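You operate a simulated robot arm through the tools that you are given. There is no shell and no other tool.

Carry out the task below with a simulated robot arm. There is one attempt and no reset: what you move stays moved.

TASK
Stand the white pot in the grey tray and water it.
Fine: stop when its gauge stands in the green; can and pot back. Set down upright: what you pick out, watering can.

Only the result counts: the job must be done as asked and must still hold three seconds after the hand-in. Knocking over, shifting, dropping, spilling or breaking anything else fails it.

THE ROBOT
A 7-joint arm with a two-finger parallel gripper, fixed in place. Base frame: the origin is at the foot of the arm, x ahead of it, y to its left, z up. Units: mm, rad, N and s.
Its first joint turns from -2.897 to 2.897 rad. Payload 4.4 kg.
The TCP is the grasp point between the finger pads, 23 mm short of the fingertips. In the tool frame z runs along the fingers and y along their closing line. The gripper opens to 94 mm. The fingers are 38 mm wide and 10 mm thick; the gripper's body (54 by 96 mm) begins 39 mm behind the TCP.
Orientation is that of the tool frame in the base frame, as a unit quaternion [w, x, y, z]. With the fingers straight down and closing along the base's y, the tool's x points along the base's -x, its y along +y and its z along -z.

THE INTERFACE
- The arm moves only by the tool apply_moves. Its argument "targets" is a list of rows, each an object of numbers (a shift or turn left out is 0, a gripper value left out holds the last): "tx", "ty", "tz": the shift along the tool's x, y, z in mm; "wx", "wy", "wz": the turn, a rotation vector about the tool's x, y, z in rad; "fingers": the closure, from 0 (fully open) to 1 (shut). In form: [{"tx": .., "ty": .., "tz": .., "wx": .., "wy": .., "wz": .., "fingers": ..}, ...]. A call has 1 to 20 rows; each row shifts and turns the commanded pose from where the row before left it, along the tool's axes as they then stand. A row lasts 0.2 s, in which the tool goes at most 50 mm and 0.15 rad; a call with a longer step from one row to the next is refused whole, and so is a gripper value outside its range. Where a pose cannot be reached the arm comes as near as it can. A force on the tool above 40 N (or 10 N above the force at the start of the call, whichever is more), or a blocked arm, ends the call early, and 0.2 s more pass. The fingers move at their own pace (about 72 mm/s each) and stop on an object; they squeeze with about 22 N. The grip force told is the motor's: it shows also when the fingers shut on nothing. Time passes only in rows, and 0.2 s behind the last, so rows that do not move let the fingers close. It gives the time, the measured TCP pose, the force on the tool (base axes), the opening and the grip force at its end, in the units of the frame above (readings bear some noise), with the torque about the TCP (base axes, N m) and any sound that the robot's microphone picked up.
- Cameras (640 x 400 px; columns grow to the right, rows downward): "scene" is fixed at [49.3, 501.6, 1496.2]; the picture's right is [-0.35, -0.94, 0.00], its down [-0.41, 0.15, -0.90] and it looks along [0.85, -0.31, -0.43] (base axes); focal length 317 px, centre (320, 200). "wrist" rides on the gripper at [86, 16, -75] in the tool frame; the picture's right is [-0.18, 0.98, 0.00], its down [-0.58, -0.11, -0.81] and it looks along [-0.79, -0.15, 0.59] (tool axes); focal length 243 px, centre (320, 200). There is no depth. A picture from a camera that has moved, and an enlarged one, comes with that camera's place and axes in the base frame and with its lens.
- capture(camera): a new picture of that camera. The clock stands still meanwhile.
- zoom(camera, box): a new picture of the part [left, top, right, bottom] of that camera's present view, enlarged. The clock stands still meanwhile.
- sign_off(): hands the job in; it is judged then, once.

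Nothing tells you positions but the pictures and the camera data. Unless the task says otherwise, let go and move clear before handing in.

The tools are called after "Emit:" as a command line: name --argument value ..., lists and objects as JSON in quotes. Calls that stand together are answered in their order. apply_moves: Moves the arm, as the interface text tells. Its arguments: {"type":"object","properties":{"targets":{"type":"array","items":{"type":"object","properties":{"tx":{"type":"number"},"ty":{"type":"number"},"tz":{"type":"number"},"wx":{"type":"number"},"wy":{"type":"number"},"wz":{"type":"number"},"fingers":{"type":"number"}}}}},"required":["targets"]} The other tools are called the same way: capture (camera) takes a picture; zoom (camera, box) takes an enlarged picture of a part of a camera's view; sign_off () hands the job in.

At the start:

```text
clock: 0.0
tool_pos: [607.6, 268.5, 1309.6]
tool_rot: [0.001, 0.0, 1.0, 0.001]
contact_force: [-0.4, -0.1, 0.8]
torque: [0.01, 0.01, -0.03]
gripper_width: 94.2
grip_force: 0.1
```

scene: 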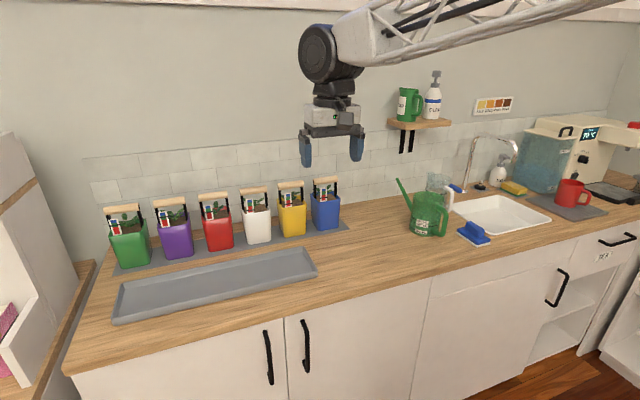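
wrist: 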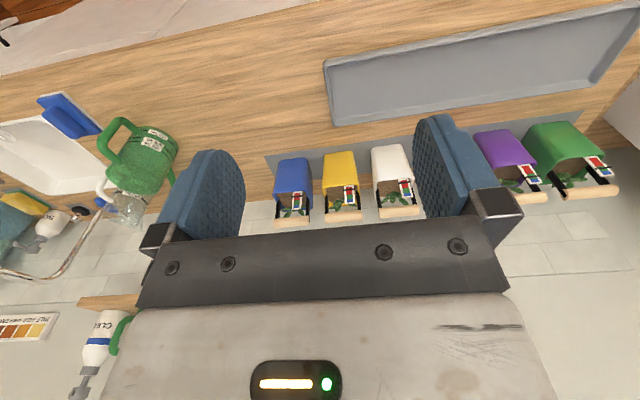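

I see a row of six coloured pots on a grey mat, a grey tray in front of them, and a green watering can near the sink. I'll zoom in on the pots, the can and the tray before I move anything.

Emit:
zoom --camera "scene" --box '[90, 160, 350, 322]'

Emit:
zoom --camera "scene" --box '[220, 170, 350, 251]'

Emit:
zoom --camera "scene" --box '[370, 150, 530, 250]'

Emit:
zoom --camera "wrist" --box '[240, 120, 480, 270]'

```text
2.46 times, centred on (220, 241) of scene
camera zoom: at [49.3, 501.6, 1496.2], right [-0.35, -0.94, 0.0], down [-0.41, 0.15, -0.9], along [0.85, -0.31, -0.43], focal length 780 px, centre (566, 99)
```

zoom: 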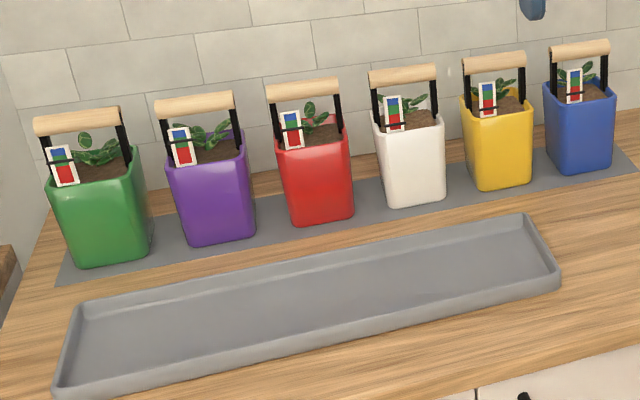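

```text
4.92 times, centred on (285, 210) of scene
camera zoom: at [49.3, 501.6, 1496.2], right [-0.35, -0.94, 0.0], down [-0.41, 0.15, -0.9], along [0.85, -0.31, -0.43], focal length 1560 px, centre (492, 148)
```

zoom: 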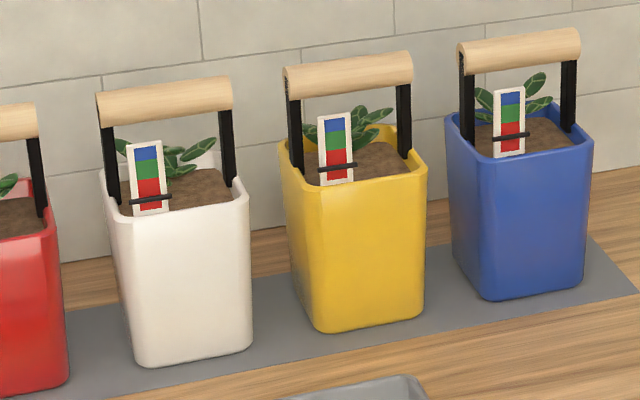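

```text
4.00 times, centred on (450, 200) of scene
camera zoom: at [49.3, 501.6, 1496.2], right [-0.35, -0.94, 0.0], down [-0.41, 0.15, -0.9], along [0.85, -0.31, -0.43], focal length 1268 px, centre (-200, 200)
```

zoom: 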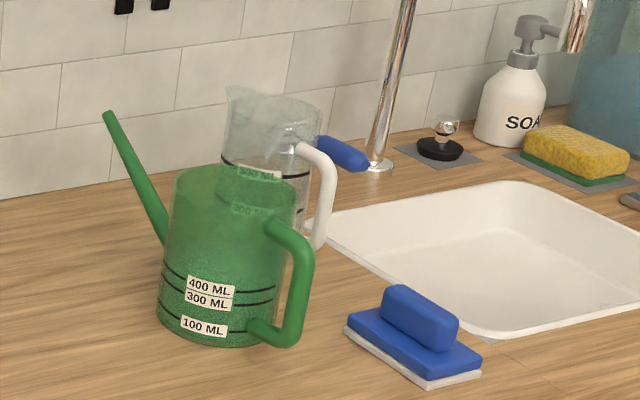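

```text
2.67 times, centred on (360, 195) of wrist
camera zoom: at [521.4, 285.3, 1384.3], right [0.18, 0.98, 0.0], down [0.58, -0.11, 0.81], along [0.79, -0.15, -0.59], focal length 647 px, centre (213, 213)
```

zoom: 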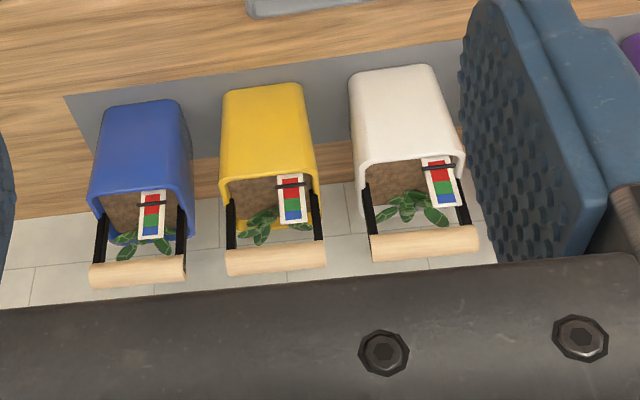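

The can is translucent with volume marks, and each pot has a slider gauge reading red, green, blue from the soil up. The white pot's handle works out near [1020, 380, 1075]. I'll take closer views of the gauge, the can and the shelf.

Emit:
zoom --camera "scene" --box '[390, 165, 470, 245]'

Emit:
zoom --camera "scene" --box '[235, 180, 283, 250]'

Emit:
zoom --camera "wrist" --box '[60, 90, 220, 230]'

Emit:
zoom --camera "scene" --box '[380, 60, 640, 230]'

```text
5.00 times, centred on (430, 205) of scene
camera zoom: at [49.3, 501.6, 1496.2], right [-0.35, -0.94, 0.0], down [-0.41, 0.15, -0.9], along [0.85, -0.31, -0.43], focal length 1584 px, centre (-230, 175)
```

zoom: 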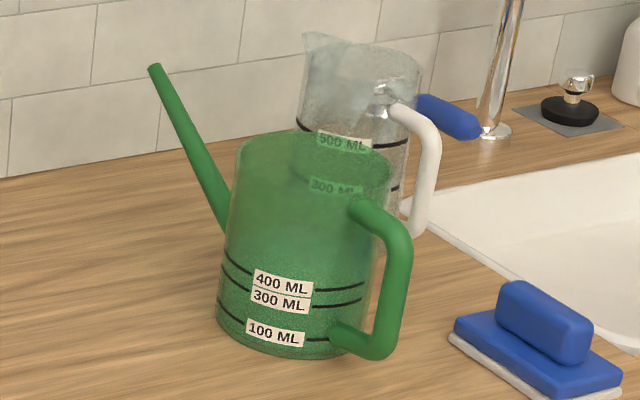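

```text
5.71 times, centred on (259, 215) of scene
camera zoom: at [49.3, 501.6, 1496.2], right [-0.35, -0.94, 0.0], down [-0.41, 0.15, -0.9], along [0.85, -0.31, -0.43], focal length 1811 px, centre (669, 114)
```

zoom: 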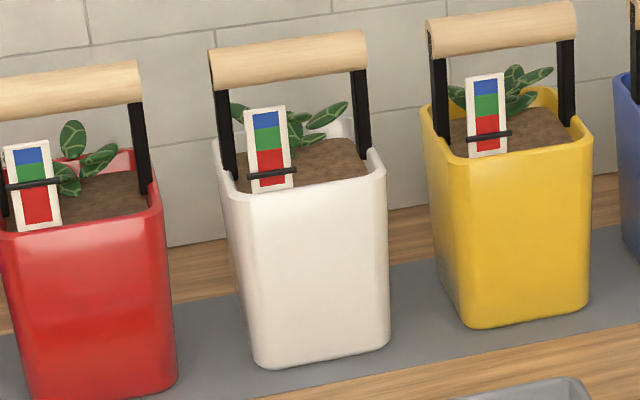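

```text
2.86 times, centred on (140, 160) of wrist
camera zoom: at [521.4, 285.3, 1384.3], right [0.18, 0.98, 0.0], down [0.58, -0.11, 0.81], along [0.79, -0.15, -0.59], focal length 693 px, centre (834, 314)
```

zoom: 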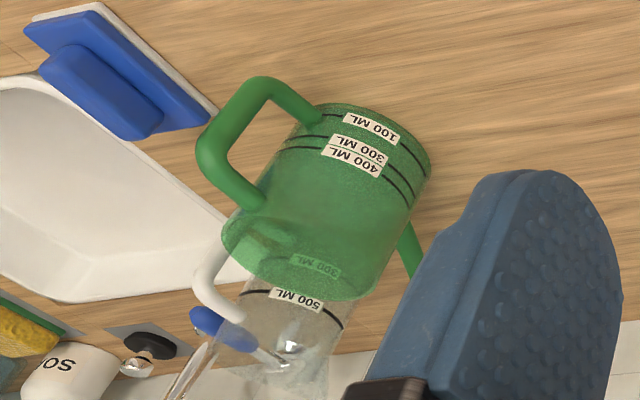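

```text
2.35 times, centred on (510, 145) of scene
camera zoom: at [49.3, 501.6, 1496.2], right [-0.35, -0.94, 0.0], down [-0.41, 0.15, -0.9], along [0.85, -0.31, -0.43], focal length 746 px, centre (-127, 329)
```

zoom: 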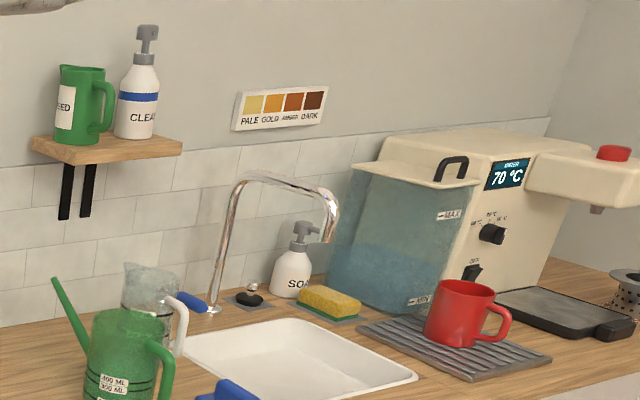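

The can's handle points toward the robot, with its bar near [750, −184, 985], and the spout points toward the wall. The white pot's handle bar runs along y, so I'll turn the gripper a quarter turn to close along x and check what the arm can reach.

Emit:
apply_moves --targets '[{"wz": 0.1428}, {"wz": 0.1428}, {"wz": 0.1428}, {"wz": 0.1428}, {"wz": 0.1428}, {"wz": 0.1428}, {"wz": 0.1428}, {"wz": 0.1428}, {"wz": 0.1428}, {"wz": 0.1428}, {"wz": 0.1428}]'

```text
clock: 2.4
tool_pos: [607.5, 268.3, 1309.8]
tool_rot: [0.0, 0.708, 0.707, 0.001]
contact_force: [0.0, 0.1, 0.6]
torque: [-0.02, 0.0, -0.01]
gripper_width: 94.1
grip_force: 0.1
```

The turn went through as commanded, so tool x now points along base +y and tool y along base +x. Next I move toward a point in front of and above the white pot, keeping high.

Emit:
apply_moves --targets '[{"ty": 40, "tx": 16}, {"ty": 40, "tx": 16}, {"ty": 40, "tx": 16}, {"ty": 40, "tx": 16}, {"ty": 40, "tx": 16}, {"ty": 40, "tx": 16}, {"ty": 40, "tx": 16}]'

Emit:
capture --camera "wrist"

Emit:
capture --camera "scene"

```text
clock: 4.0
tool_pos: [886.6, 381.9, 1310.6]
tool_rot: [0.001, 0.707, 0.707, 0.002]
contact_force: [-0.6, 0.9, 1.6]
torque: [0.03, 0.01, -0.01]
gripper_width: 94.1
grip_force: 0.1
```

```text
taken
camera wrist: at [904.5, 468.1, 1385.6], right [0.98, -0.18, 0.0], down [-0.11, -0.58, 0.81], along [-0.15, -0.79, -0.59], focal length 243 px, centre (320, 200)
```

wrist: 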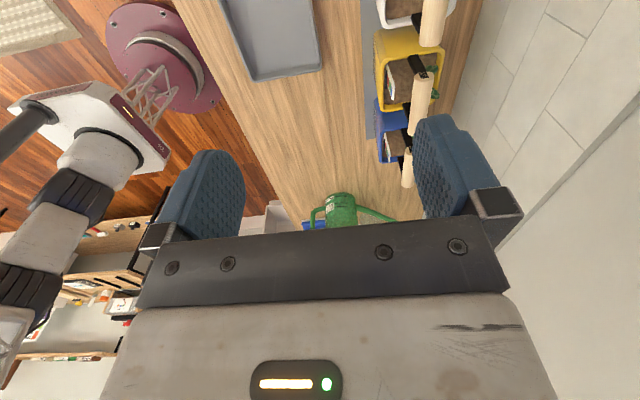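

```text
taken
```

scene: 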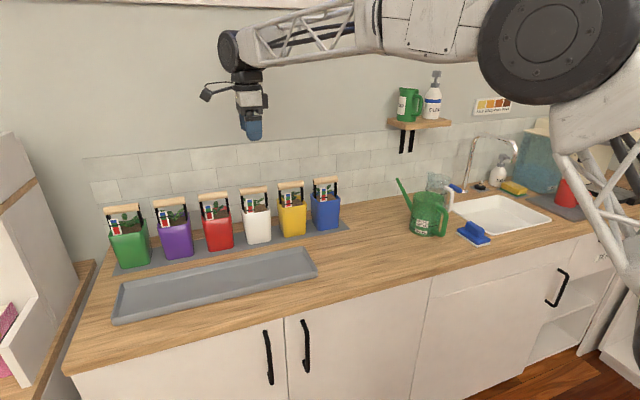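

The arm holds at a radius of 965 mm. I'll push forward at height to see whether it reaches above the white pot with the tool vertical.

Emit:
apply_moves --targets '[{"ty": 34}, {"ty": 34}, {"ty": 34}, {"ty": 32}, {}]'

Emit:
capture --camera "scene"

```text
clock: 5.2
tool_pos: [1022.9, 380.7, 1309.9]
tool_rot: [0.0, 0.707, 0.707, 0.0]
contact_force: [-1.3, 0.0, -0.7]
torque: [-0.01, 0.01, 0.03]
gripper_width: 93.9
grip_force: 0.1
```

```text
taken
```

scene: 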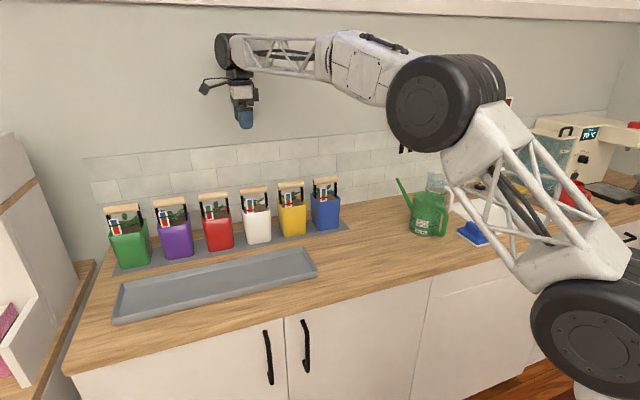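

It reaches x = 1023 with the tool straight down. I'll use the wrist view from here to refine the handle's position.

Emit:
capture --camera "wrist"

Emit:
zoom --camera "scene" --box '[190, 80, 310, 260]'

```text
taken
camera wrist: at [1039.2, 467.4, 1385.0], right [0.98, -0.18, 0.0], down [-0.11, -0.58, 0.81], along [-0.15, -0.79, -0.59], focal length 243 px, centre (320, 200)
```

wrist: 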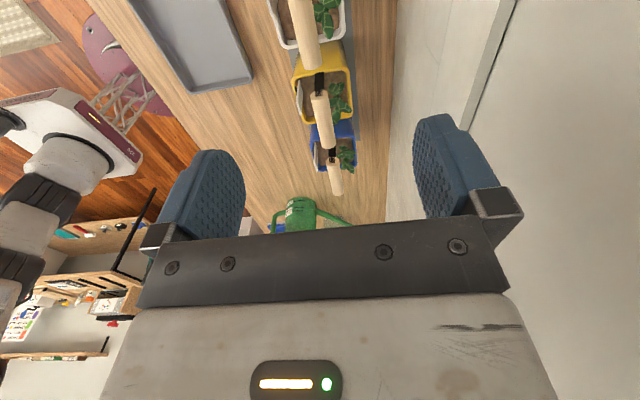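

```text
2.22 times, centred on (250, 170) of scene
camera zoom: at [49.3, 501.6, 1496.2], right [-0.35, -0.94, 0.0], down [-0.41, 0.15, -0.9], along [0.85, -0.31, -0.43], focal length 704 px, centre (476, 267)
```

zoom: 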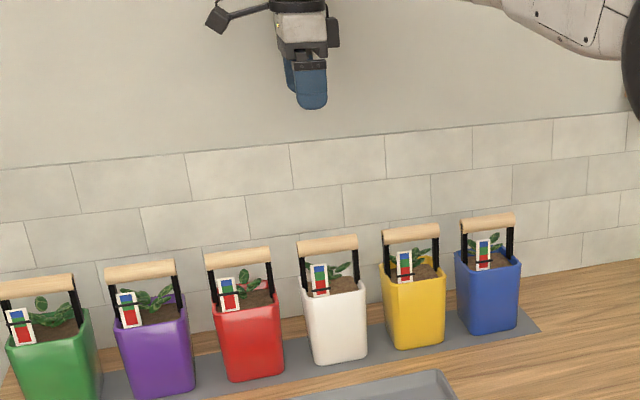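

With refined camera axes both views agree: the white bar is at about [1004, 378, 1080], its gauge card's top at about [978, 398, 1064], and the counter at z≈896. I'll narrow the fingers, come in slightly to the −y side to miss the gauge card, and stop partway down to check.

Emit:
apply_moves --targets '[{"ty": -10, "tx": -7, "fingers": 0.6}, {"ty": -10, "tx": -7}, {"tz": 40}, {"tz": 40}, {"tz": 40}, {"tz": 20}, {}]'

Emit:
capture --camera "wrist"

Emit:
zoom --camera "scene" --box '[200, 120, 300, 260]'

```text
clock: 6.8
tool_pos: [1002.0, 366.8, 1171.0]
tool_rot: [0.0, 0.706, 0.708, 0.001]
contact_force: [0.5, 0.7, -0.1]
torque: [-0.03, 0.0, 0.01]
gripper_width: 37.5
grip_force: 0.0
```

```text
taken
camera wrist: at [1018.3, 454.0, 1245.1], right [0.98, -0.18, 0.0], down [-0.11, -0.58, 0.81], along [-0.15, -0.79, -0.59], focal length 243 px, centre (320, 200)
```

wrist: 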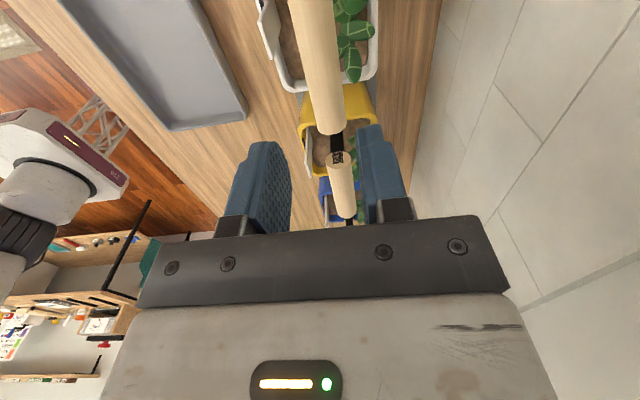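

```text
2.86 times, centred on (250, 190) of scene
camera zoom: at [49.3, 501.6, 1496.2], right [-0.35, -0.94, 0.0], down [-0.41, 0.15, -0.9], along [0.85, -0.31, -0.43], focal length 905 px, centre (520, 229)
```

zoom: 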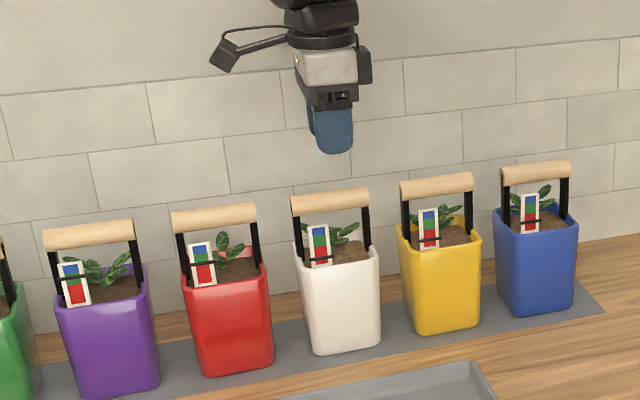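

The bar reads at x≈1006 in this view, a few mm beyond the gripper's centre. I'll shift 3.5 mm forward, descend to just above the bar, and check from both cameras.

Emit:
apply_moves --targets '[{"ty": 3.5, "tz": 20}, {"tz": 20}, {"tz": 15}, {}]'

Emit:
capture --camera "wrist"

Emit:
zoom --camera "scene" --box '[220, 150, 300, 230]'

```text
clock: 7.8
tool_pos: [1005.5, 367.3, 1114.5]
tool_rot: [-0.001, 0.707, 0.707, 0.001]
contact_force: [-0.8, -0.4, -0.3]
torque: [-0.01, -0.02, -0.04]
gripper_width: 37.5
grip_force: 0.0
```

```text
taken
camera wrist: at [1022.0, 454.0, 1189.8], right [0.98, -0.18, 0.0], down [-0.11, -0.58, 0.81], along [-0.15, -0.79, -0.59], focal length 243 px, centre (320, 200)
```

wrist: 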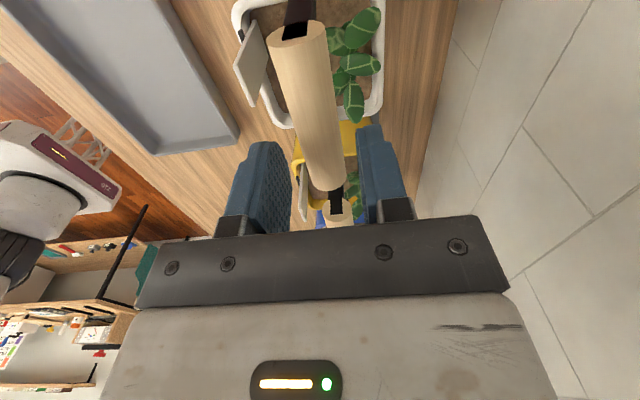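

```text
5.00 times, centred on (260, 190) of scene
camera zoom: at [49.3, 501.6, 1496.2], right [-0.35, -0.94, 0.0], down [-0.41, 0.15, -0.9], along [0.85, -0.31, -0.43], focal length 1584 px, centre (620, 250)
```

zoom: 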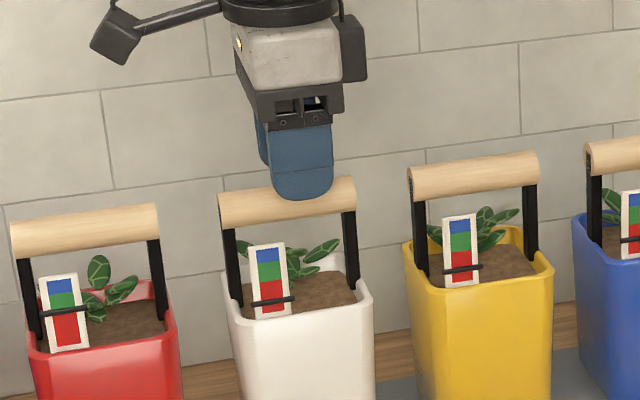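

The bar lies between the fingers with its middle near y≈374, and the gauge card sits just to the +y side in front. I'll shift 6 mm further to −y for clearance, lower to the bar, and close.

Emit:
apply_moves --targets '[{"tx": -6}, {"tz": 10}, {"tz": 10}, {"tz": 7.5}, {}]'

Emit:
capture --camera "wrist"

Emit:
zoom --camera "scene" --box '[220, 150, 300, 230]'

```text
clock: 9.0
tool_pos: [1006.0, 361.5, 1087.2]
tool_rot: [0.0, 0.707, 0.707, 0.0]
contact_force: [-0.2, 0.3, -0.1]
torque: [0.04, 0.04, 0.02]
gripper_width: 37.7
grip_force: 0.0
```

```text
taken
camera wrist: at [1022.2, 448.0, 1162.1], right [0.98, -0.18, 0.0], down [-0.11, -0.58, 0.81], along [-0.15, -0.79, -0.59], focal length 243 px, centre (320, 200)
```

wrist: 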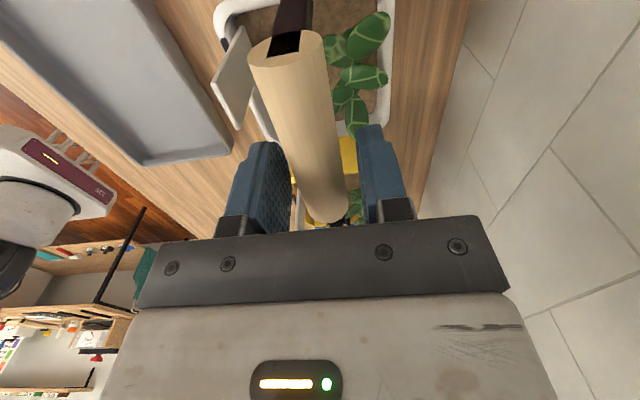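

```text
5.00 times, centred on (260, 190) of scene
camera zoom: at [49.3, 501.6, 1496.2], right [-0.35, -0.94, 0.0], down [-0.41, 0.15, -0.9], along [0.85, -0.31, -0.43], focal length 1584 px, centre (620, 250)
```

zoom: 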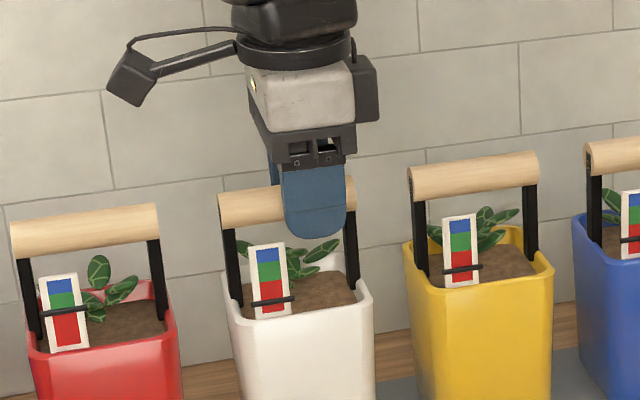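

The fingers clear the card but sit about 19 mm off the bar's middle. I'll lift 3 mm, slide 9 mm toward the middle, and close.

Emit:
apply_moves --targets '[{"tz": -3.5, "fingers": 0.66}, {"tx": 4.5}, {"tx": 4.5}, {"fingers": 1.0}, {}, {}, {}]'

Emit:
zoom --camera "scene" --box '[220, 150, 300, 230]'

Emit:
capture --camera "wrist"

```text
clock: 10.6
tool_pos: [1005.6, 369.6, 1092.3]
tool_rot: [-0.001, 0.707, 0.707, 0.002]
contact_force: [-1.7, -0.7, 2.2]
torque: [-0.05, 0.02, -0.01]
gripper_width: 23.4
grip_force: 21.9
```

```text
5.00 times, centred on (260, 190) of scene
camera zoom: at [49.3, 501.6, 1496.2], right [-0.35, -0.94, 0.0], down [-0.41, 0.15, -0.9], along [0.85, -0.31, -0.43], focal length 1584 px, centre (620, 250)
```

zoom: 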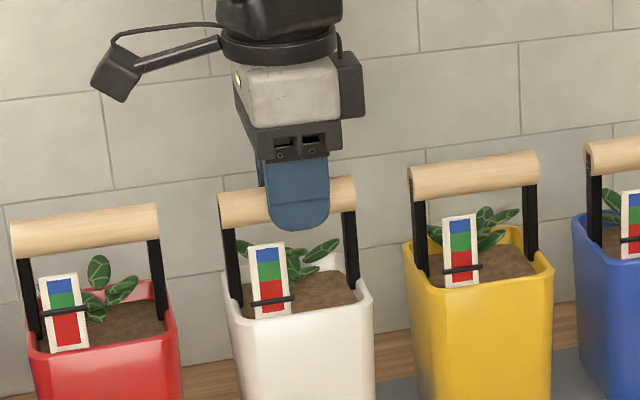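

```text
taken
camera wrist: at [1021.8, 456.9, 1166.1], right [0.98, -0.18, 0.0], down [-0.11, -0.58, 0.81], along [-0.15, -0.79, -0.59], focal length 243 px, centre (320, 200)
```

wrist: 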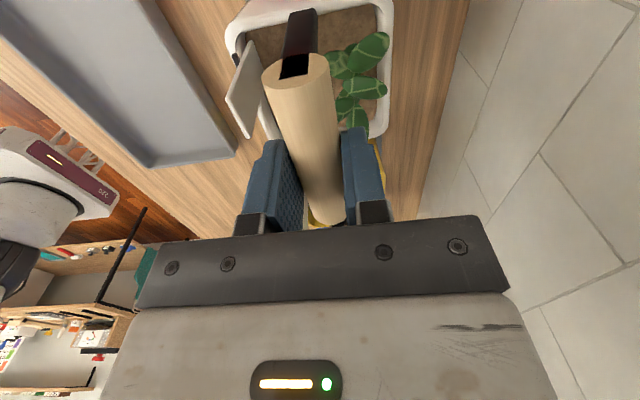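

The grip holds on the bar at 23.4 mm. I'll lift a little and check that the pot hangs straight.

Emit:
apply_moves --targets '[{"tz": -5}, {"tz": -5}, {"tz": -10}, {}]'

Emit:
zoom --camera "scene" --box '[210, 140, 310, 260]'

```text
clock: 11.6
tool_pos: [1005.1, 371.2, 1112.4]
tool_rot: [0.001, 0.707, 0.708, 0.0]
contact_force: [1.1, -1.1, -6.0]
torque: [-0.05, -0.04, -0.03]
gripper_width: 23.8
grip_force: 22.0
```

```text
3.33 times, centred on (260, 200) of scene
camera zoom: at [49.3, 501.6, 1496.2], right [-0.35, -0.94, 0.0], down [-0.41, 0.15, -0.9], along [0.85, -0.31, -0.43], focal length 1056 px, centre (520, 200)
```

zoom: 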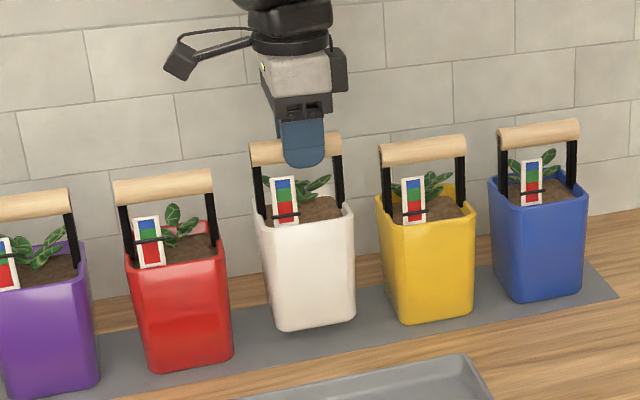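

The pot hangs level at roughly 0.6 kg, and its grasp pose on the mat was TCP [1005.6, 369.6, 1091.5], which I'll need for putting it back. I'll lift clear and carry it over the middle of the tray at x≈812.

Emit:
apply_moves --targets '[{"tz": -20}, {"tz": -20}, {"tz": -20}, {"ty": -15}, {"ty": -30}, {"ty": -35}, {"ty": -35}, {"ty": -35}, {"ty": -28}, {"ty": -15}, {}, {}]'

Emit:
capture --camera "scene"

Emit:
capture --camera "wrist"

```text
clock: 14.2
tool_pos: [812.3, 369.9, 1170.9]
tool_rot: [0.0, 0.707, 0.707, 0.001]
contact_force: [0.4, 0.3, -7.0]
torque: [-0.06, 0.0, -0.01]
gripper_width: 23.7
grip_force: 21.7
```

```text
taken
```

scene: 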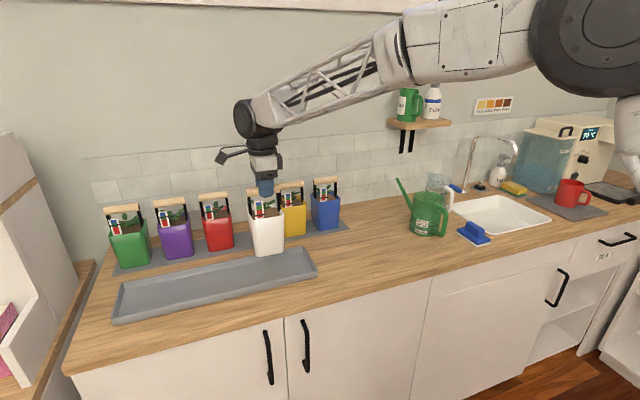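

```text
taken
camera wrist: at [829.1, 456.8, 1245.8], right [0.98, -0.18, 0.0], down [-0.11, -0.58, 0.81], along [-0.15, -0.79, -0.59], focal length 243 px, centre (320, 200)
```

wrist: 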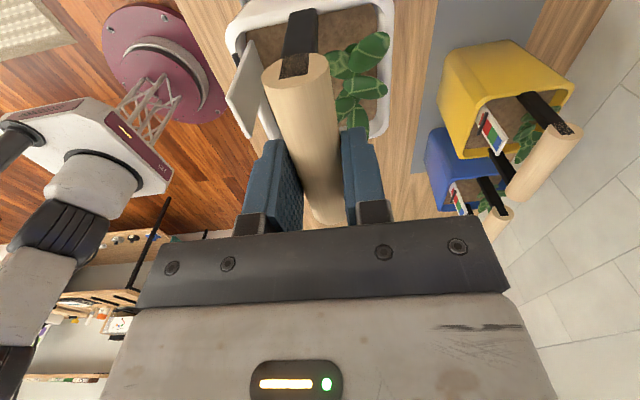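

The pot is over the tray area. I'll lower it to just above the rim and check alignment before setting down.

Emit:
apply_moves --targets '[{"tz": 15}, {"tz": 15}, {"tz": 10}, {}, {}]'

Emit:
zoom --camera "scene" --box '[210, 160, 330, 300]'

```text
clock: 15.4
tool_pos: [811.9, 369.5, 1131.4]
tool_rot: [0.0, 0.707, 0.707, 0.001]
contact_force: [-0.6, 0.0, -5.4]
torque: [0.0, -0.02, 0.03]
gripper_width: 23.6
grip_force: 21.9
```

```text
2.86 times, centred on (270, 230) of scene
camera zoom: at [49.3, 501.6, 1496.2], right [-0.35, -0.94, 0.0], down [-0.41, 0.15, -0.9], along [0.85, -0.31, -0.43], focal length 905 px, centre (463, 114)
```

zoom: 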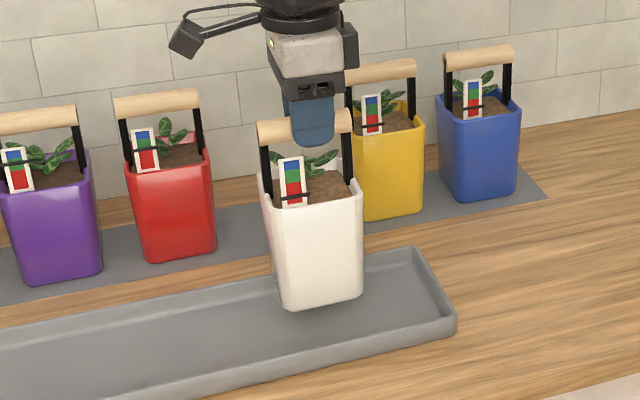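

I need a closer look at the tray edges relative to the pot base before lowering.

Emit:
zoom --camera "scene" --box '[230, 230, 330, 300]'

```text
5.71 times, centred on (280, 265) of scene
camera zoom: at [49.3, 501.6, 1496.2], right [-0.35, -0.94, 0.0], down [-0.41, 0.15, -0.9], along [0.85, -0.31, -0.43], focal length 1811 px, centre (549, -171)
```

zoom: 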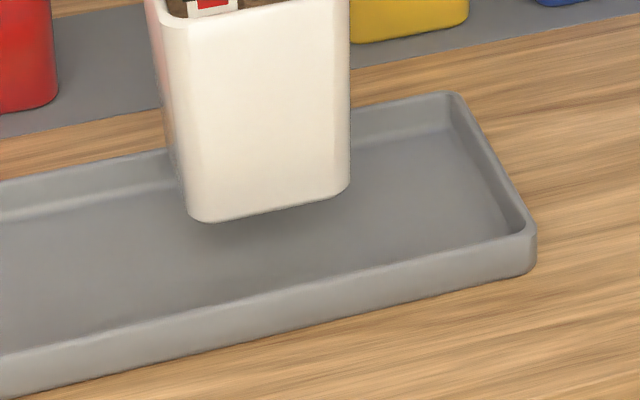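

The tray's inner floor spans x≈745–869, so the pot is well inside and only needs about 4 mm of centring. I'll lower it slowly and watch the force.

Emit:
apply_moves --targets '[{"ty": -4, "tz": 8}, {"tz": 8}, {"tz": 8}, {"tz": 4}, {"tz": 2}, {}]'

```text
clock: 16.8
tool_pos: [808.1, 369.2, 1100.3]
tool_rot: [0.0, 0.707, 0.707, 0.001]
contact_force: [0.9, -0.4, -6.8]
torque: [0.03, 0.01, 0.02]
gripper_width: 23.6
grip_force: 22.2
```

Emit:
apply_moves --targets '[{"tz": 1.5}, {"tz": 1.5}, {}]'

Emit:
zoom --camera "scene" --box '[220, 180, 330, 300]'

```text
clock: 17.6
tool_pos: [808.0, 370.0, 1098.4]
tool_rot: [0.001, 0.707, 0.708, 0.001]
contact_force: [0.9, 0.0, -5.8]
torque: [-0.02, 0.0, 0.0]
gripper_width: 24.1
grip_force: 21.8
```

```text
3.33 times, centred on (275, 240) of scene
camera zoom: at [49.3, 501.6, 1496.2], right [-0.35, -0.94, 0.0], down [-0.41, 0.15, -0.9], along [0.85, -0.31, -0.43], focal length 1056 px, centre (470, 67)
```

zoom: 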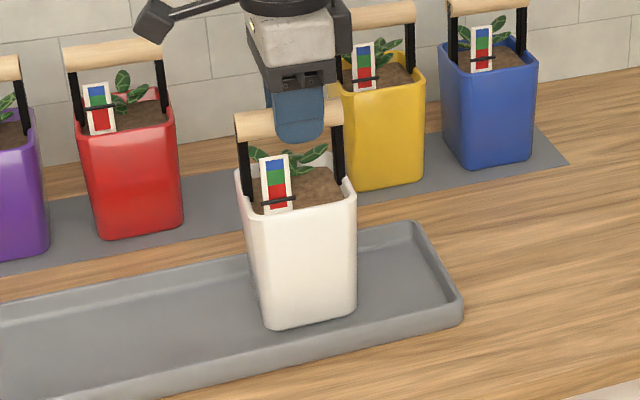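

The full weight is still on the gripper, so I keep lowering in small steps.

Emit:
apply_moves --targets '[{"tz": 1.5}, {"tz": 1.5}, {}]'

```text
clock: 18.4
tool_pos: [808.6, 368.2, 1096.8]
tool_rot: [0.0, 0.708, 0.706, 0.002]
contact_force: [2.5, 0.5, 3.3]
torque: [-0.04, 0.0, 0.01]
gripper_width: 23.7
grip_force: 22.0
```

The pot has touched the tray floor: the force went from −6 N to +3 N. I'll relax slightly, open the fingers a little to stay clear of the gauge card, and rise.

Emit:
apply_moves --targets '[{"tz": -0.8}, {"fingers": 0.66}, {}, {}]'

Emit:
zoom --camera "scene" --box '[220, 180, 330, 300]'

```text
clock: 19.4
tool_pos: [809.1, 369.9, 1095.9]
tool_rot: [-0.001, 0.707, 0.707, 0.0]
contact_force: [0.5, 0.1, 0.4]
torque: [0.01, 0.01, 0.01]
gripper_width: 32.0
grip_force: 0.1
```

```text
3.33 times, centred on (275, 240) of scene
camera zoom: at [49.3, 501.6, 1496.2], right [-0.35, -0.94, 0.0], down [-0.41, 0.15, -0.9], along [0.85, -0.31, -0.43], focal length 1056 px, centre (470, 67)
```

zoom: 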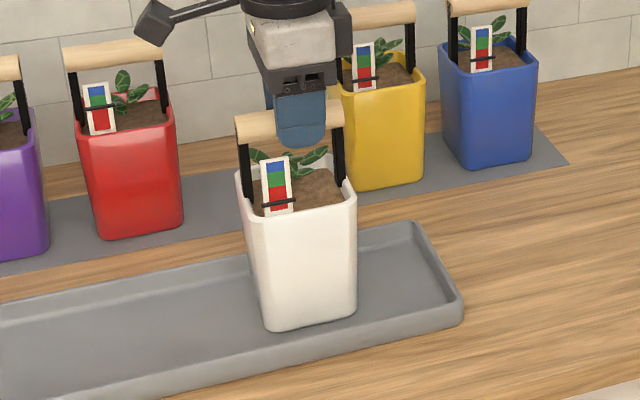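

The pot stands in the tray and is released. I'll rise clear, move over toward the can, and turn the gripper back.

Emit:
apply_moves --targets '[{"tz": -15}, {"tz": -30}, {"tz": -45}, {"tz": -45}, {"tz": -15}, {"ty": -16, "tx": -44}, {"ty": -16, "tx": -44}, {"ty": -16, "tx": -44}, {"ty": -16, "tx": -44}, {"ty": -16, "tx": -44}, {"ty": -16, "tx": -44}, {"ty": -16, "tx": -44}, {"ty": -16, "tx": -44}, {"ty": -16, "tx": -44}, {"ty": -16, "tx": -44}, {"ty": -16, "tx": -44}, {"ty": -16, "tx": -44}, {"ty": -16, "tx": -32}, {"fingers": 0.0}]'

Emit:
apply_moves --targets '[{"wz": -0.1428}, {"wz": -0.1428}, {"wz": -0.1428}, {"wz": -0.1428}, {"wz": -0.1428}, {"wz": -0.1428}, {"wz": -0.1428}, {"wz": -0.1428}, {"wz": -0.1428}, {"wz": -0.1428}, {"wz": -0.1428}]'

Emit:
capture --camera "wrist"

Emit:
capture --camera "scene"

```text
clock: 23.4
tool_pos: [599.6, -191.0, 1245.4]
tool_rot: [0.0, 0.707, 0.707, 0.001]
contact_force: [-0.2, -0.3, 0.0]
torque: [-0.01, 0.02, 0.01]
gripper_width: 87.7
grip_force: 0.4
```

```text
clock: 25.8
tool_pos: [600.4, -189.6, 1244.8]
tool_rot: [0.001, -0.001, 1.0, 0.001]
contact_force: [-0.7, -0.3, -0.5]
torque: [0.01, 0.0, -0.02]
gripper_width: 94.0
grip_force: 0.0
```

```text
taken
camera wrist: at [513.9, -173.9, 1319.6], right [0.18, 0.98, 0.0], down [0.58, -0.11, 0.81], along [0.79, -0.15, -0.59], focal length 243 px, centre (320, 200)
```

wrist: 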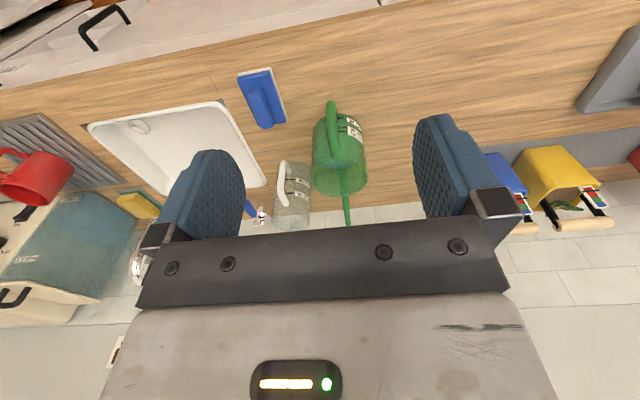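

```text
taken
```

scene: 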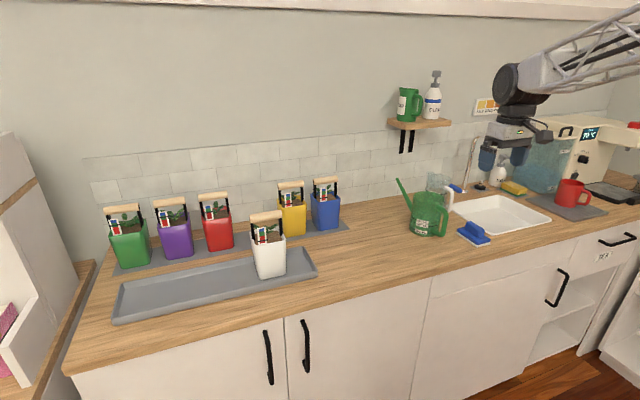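

Emit:
zoom --camera "wrist" --box '[260, 80, 420, 240]'

```text
2.50 times, centred on (340, 160) of wrist
camera zoom: at [513.9, -173.9, 1319.6], right [0.18, 0.98, 0.0], down [0.58, -0.11, 0.81], along [0.79, -0.15, -0.59], focal length 606 px, centre (270, 300)
```

zoom: 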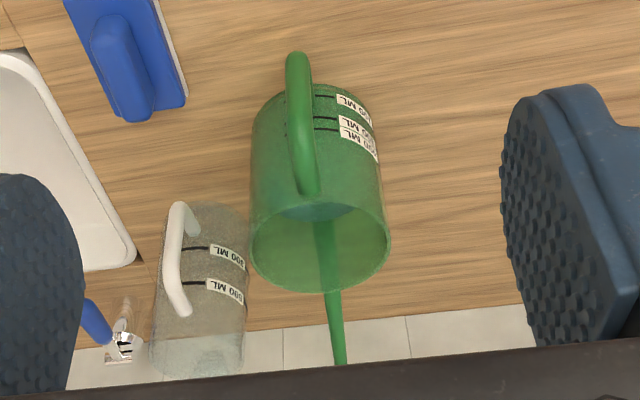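

The can's centre works out near (857, −200) with its rim at z≈1022 and water inside. The vertical handle bar is at about x 757, y −200, z 933–1010. I'll pitch the tool so it points forward and 30° down, ready to straddle that bar.

Emit:
apply_moves --targets '[{"wy": -0.15}, {"wy": -0.15}, {"wy": -0.15}, {"wy": -0.15}, {"wy": -0.15}, {"wy": -0.15}, {"wy": -0.147}, {}]'

Emit:
capture --camera "scene"

Emit:
capture --camera "wrist"

```text
clock: 27.6
tool_pos: [599.2, -190.3, 1245.6]
tool_rot: [0.5, 0.001, 0.866, 0.0]
contact_force: [0.1, 0.2, 0.3]
torque: [-0.02, -0.04, 0.01]
gripper_width: 94.2
grip_force: 0.0
```

```text
taken
```

scene: 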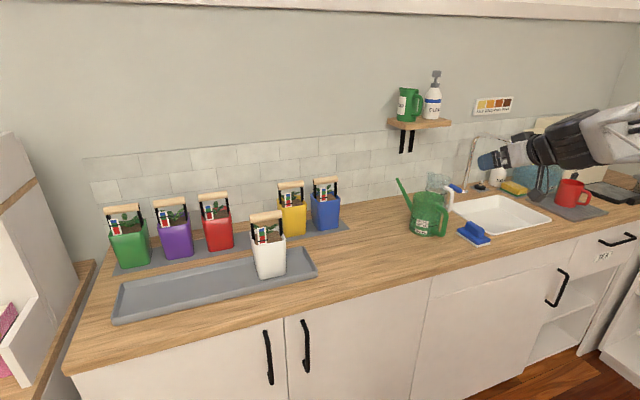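

```text
taken
camera wrist: at [492.5, -173.4, 1207.3], right [0.09, 0.98, 0.16], down [-0.41, -0.11, 0.91], along [0.91, -0.15, 0.39], focal length 243 px, centre (320, 200)
```

wrist: 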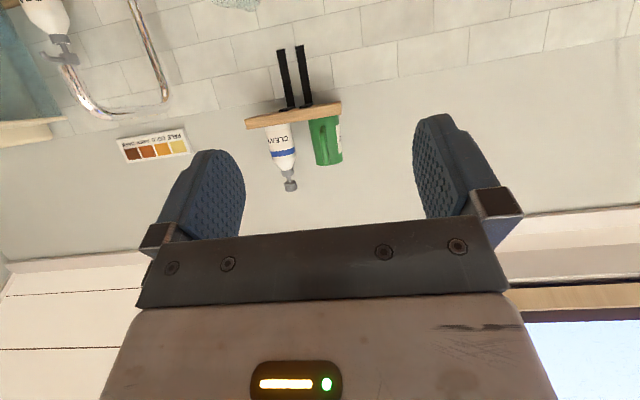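

The tool now points forward and 30° down. I'll move to a pre-grasp point in front of and above the can handle and check the alignment.

Emit:
apply_moves --targets '[{"tx": 26.1, "tz": 29.2, "ty": -1.8}, {"tx": 26.1, "tz": 29.2, "ty": -1.8}, {"tx": 26.1, "tz": 29.2, "ty": -1.8}, {"tx": 26.1, "tz": 29.2, "ty": -1.8}, {"tx": 26.1, "tz": 29.2, "ty": -1.8}, {}]'

Emit:
capture --camera "wrist"

Emit:
zoom --camera "scene" --box '[390, 160, 490, 250]'

```text
clock: 29.0
tool_pos: [661.6, -199.7, 1060.0]
tool_rot: [0.501, 0.001, 0.866, 0.0]
contact_force: [0.5, 0.0, -0.5]
torque: [-0.04, 0.04, 0.02]
gripper_width: 93.7
grip_force: 0.1
```

```text
taken
camera wrist: at [554.3, -182.8, 1021.2], right [0.09, 0.98, 0.16], down [-0.41, -0.11, 0.91], along [0.91, -0.15, 0.39], focal length 243 px, centre (320, 200)
```

wrist: 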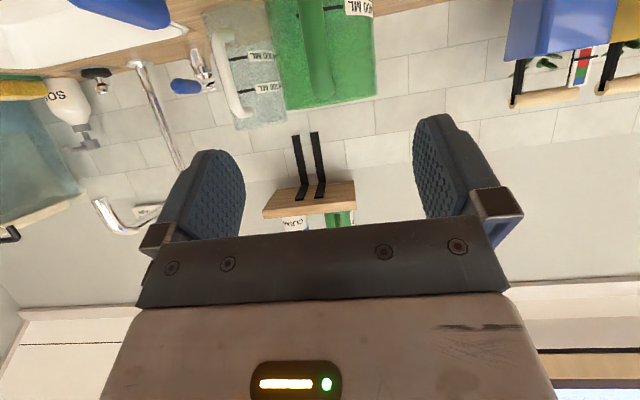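

```text
4.44 times, centred on (440, 205) of scene
camera zoom: at [49.3, 501.6, 1496.2], right [-0.35, -0.94, 0.0], down [-0.41, 0.15, -0.9], along [0.85, -0.31, -0.43], focal length 1408 px, centre (-213, 178)
```

zoom: 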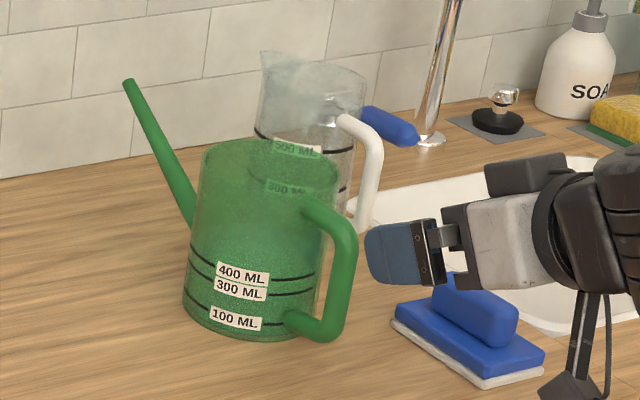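

The bar is at y≈−199.5, aligned with the gripper, with its centre around x≈760 and straight from z≈940 to 1012. I'll advance along the fingers to straddle it, stopping just short for a check.

Emit:
apply_moves --targets '[{"tx": 13.5, "tz": 20}, {"tx": 13.5, "tz": 20}, {"tz": 25}, {"tz": 20}, {"tz": 10}, {}]'

Emit:
capture --camera "wrist"

Emit:
zoom --camera "scene" --box '[390, 160, 490, 250]'

```text
clock: 30.4
tool_pos: [729.9, -200.2, 988.1]
tool_rot: [0.5, 0.0, 0.866, 0.001]
contact_force: [-0.4, 0.7, -0.6]
torque: [0.0, -0.01, 0.02]
gripper_width: 94.1
grip_force: 0.1
```

```text
taken
camera wrist: at [622.9, -182.6, 951.0], right [0.09, 0.98, 0.16], down [-0.41, -0.11, 0.91], along [0.91, -0.15, 0.39], focal length 243 px, centre (320, 200)
```

wrist: 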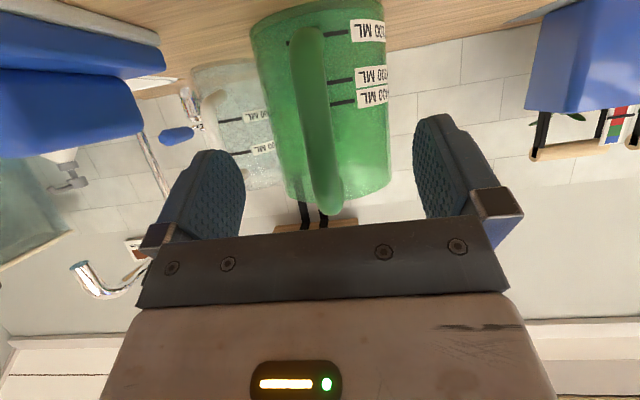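

```text
4.44 times, centred on (440, 205) of scene
camera zoom: at [49.3, 501.6, 1496.2], right [-0.35, -0.94, 0.0], down [-0.41, 0.15, -0.9], along [0.85, -0.31, -0.43], focal length 1408 px, centre (-213, 178)
```

zoom: 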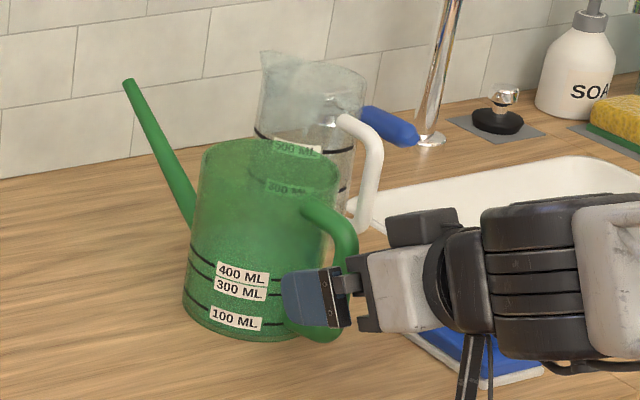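

The bar is centred between the open fingers. I'll advance the last 30 mm and close on it.

Emit:
apply_moves --targets '[{"tz": 12, "ty": -0.5}, {"tz": 10}, {"tz": 8}, {}, {"fingers": 0.6}, {}, {"fingers": 1.0}, {}, {}, {}]'

Emit:
capture --camera "wrist"

Emit:
zoom --camera "scene" --box '[390, 160, 490, 250]'

```text
clock: 32.6
tool_pos: [756.4, -199.3, 974.7]
tool_rot: [0.5, -0.001, 0.866, 0.001]
contact_force: [0.6, 0.9, 0.5]
torque: [-0.09, -0.06, 0.05]
gripper_width: 16.7
grip_force: 21.8
```

```text
taken
camera wrist: at [648.7, -182.9, 935.9], right [0.09, 0.98, 0.16], down [-0.41, -0.11, 0.91], along [0.91, -0.15, 0.39], focal length 243 px, centre (320, 200)
```

wrist: 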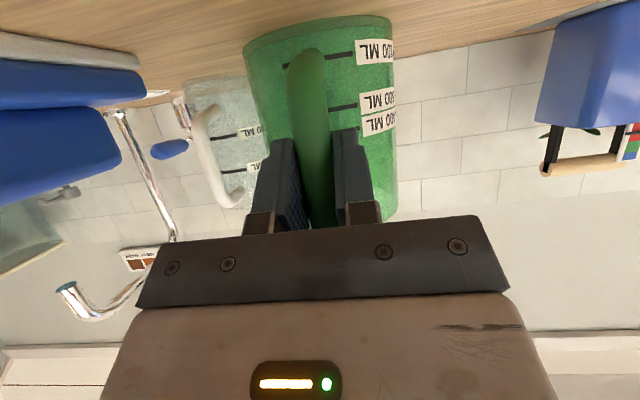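

```text
4.44 times, centred on (440, 205) of scene
camera zoom: at [49.3, 501.6, 1496.2], right [-0.35, -0.94, 0.0], down [-0.41, 0.15, -0.9], along [0.85, -0.31, -0.43], focal length 1408 px, centre (-213, 178)
```

zoom: 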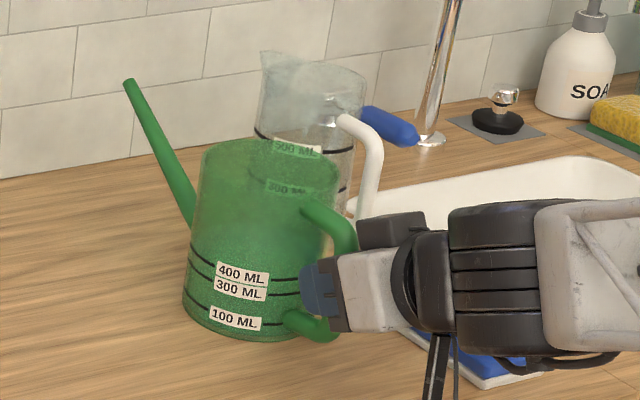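

It's gripped at 16.7 mm, and the can's home grasp pose is TCP [756.4, −199.8, 974.5], which I'll use for returning it. I'll lift straight up a few millimetres and check for sag.

Emit:
apply_moves --targets '[{"tx": -4.33, "tz": -2.5}, {"tx": -4.33, "tz": -2.5}, {}, {}]'

Emit:
zoom --camera "scene" --box '[390, 160, 490, 250]'

```text
clock: 33.6
tool_pos: [756.4, -199.1, 983.3]
tool_rot: [0.5, 0.001, 0.866, 0.0]
contact_force: [0.0, -0.6, -4.8]
torque: [0.0, 0.55, -0.01]
gripper_width: 16.7
grip_force: 22.4
```

```text
4.44 times, centred on (440, 205) of scene
camera zoom: at [49.3, 501.6, 1496.2], right [-0.35, -0.94, 0.0], down [-0.41, 0.15, -0.9], along [0.85, -0.31, -0.43], focal length 1408 px, centre (-213, 178)
```

zoom: 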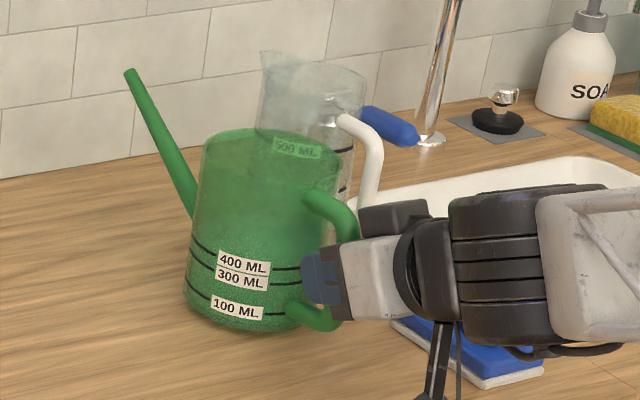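

The can hangs steady at about 5 N with a 0.55 N·m moment and no visible sag. I'll lift and draw it back toward the robot, clear of the jug and shelf.

Emit:
apply_moves --targets '[{"tx": -8.66, "tz": -5}, {"tx": -12.1, "tz": -7}, {"tx": -8, "tz": -16}, {"tx": -4.7, "tz": -24.4}, {"tx": -4.7, "tz": -24.4}, {"tx": -4.7, "tz": -24.4}, {"tx": -4.7, "tz": -24.4}, {"tx": -4.7, "tz": -24.4}, {"tx": -4.7, "tz": -24.4}, {"tx": -3, "tz": -12}, {}, {}]'

Emit:
capture --camera "scene"

```text
clock: 36.2
tool_pos: [623.9, -199.3, 1129.1]
tool_rot: [0.5, 0.001, 0.866, -0.001]
contact_force: [1.3, 0.4, -5.4]
torque: [-0.01, 0.53, -0.01]
gripper_width: 16.7
grip_force: 22.8
```

```text
taken
```

scene: 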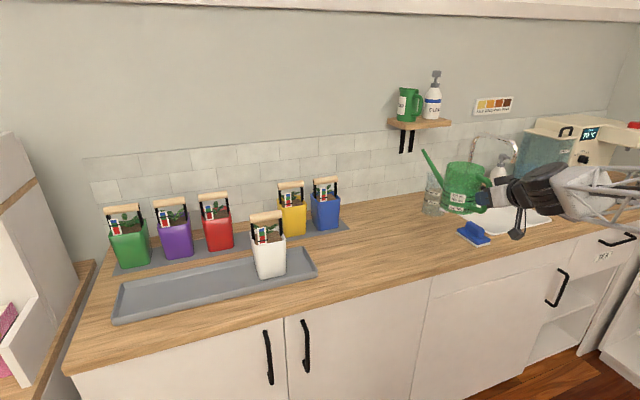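

Emit:
zoom --camera "scene" --box '[400, 130, 530, 250]'

Emit:
capture --camera "wrist"

```text
3.33 times, centred on (465, 190) of scene
camera zoom: at [49.3, 501.6, 1496.2], right [-0.35, -0.94, 0.0], down [-0.41, 0.15, -0.9], along [0.85, -0.31, -0.43], focal length 1056 px, centre (-163, 233)
```

zoom: 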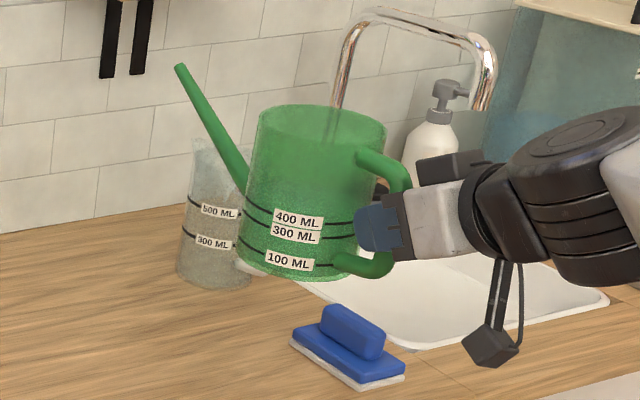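

```text
taken
camera wrist: at [517.3, -182.8, 1091.1], right [0.09, 0.98, 0.16], down [-0.41, -0.11, 0.91], along [0.91, -0.15, 0.39], focal length 243 px, centre (320, 200)
```

wrist: 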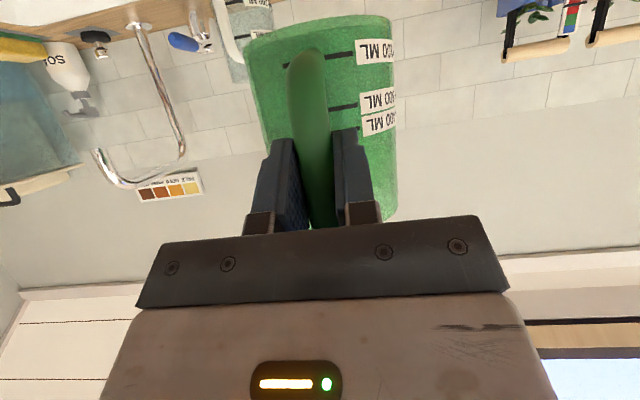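

The can rides steadily, and the spout tip is about 297 mm ahead of and 46 mm above the TCP. Next I'll carry it sideways toward the pot at a gentle speed, keeping it level.

Emit:
apply_moves --targets '[{"ty": 8}, {"ty": 18}, {"ty": 28}, {"ty": 30}, {"ty": 30}, {"ty": 30}, {"ty": 30}, {"ty": 30}, {"ty": 30}, {"ty": 30}, {"ty": 30}, {"ty": 22}, {"ty": 14}, {"ty": 7}, {}, {}]'

Emit:
capture --camera "scene"

```text
clock: 39.6
tool_pos: [625.9, 137.8, 1128.6]
tool_rot: [0.5, 0.001, 0.866, 0.0]
contact_force: [-0.4, -0.3, -6.0]
torque: [-0.04, 0.51, 0.0]
gripper_width: 16.5
grip_force: 22.2
```

```text
taken
```

scene: 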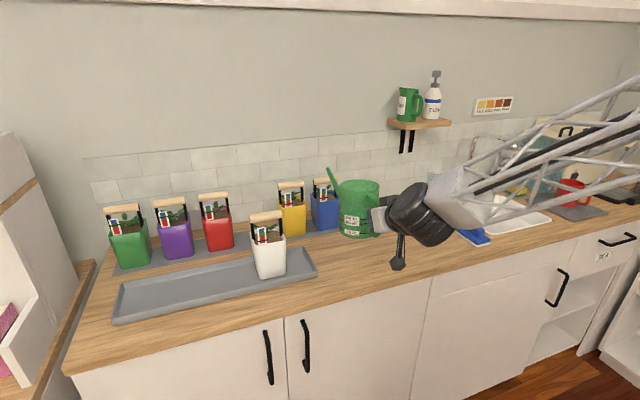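

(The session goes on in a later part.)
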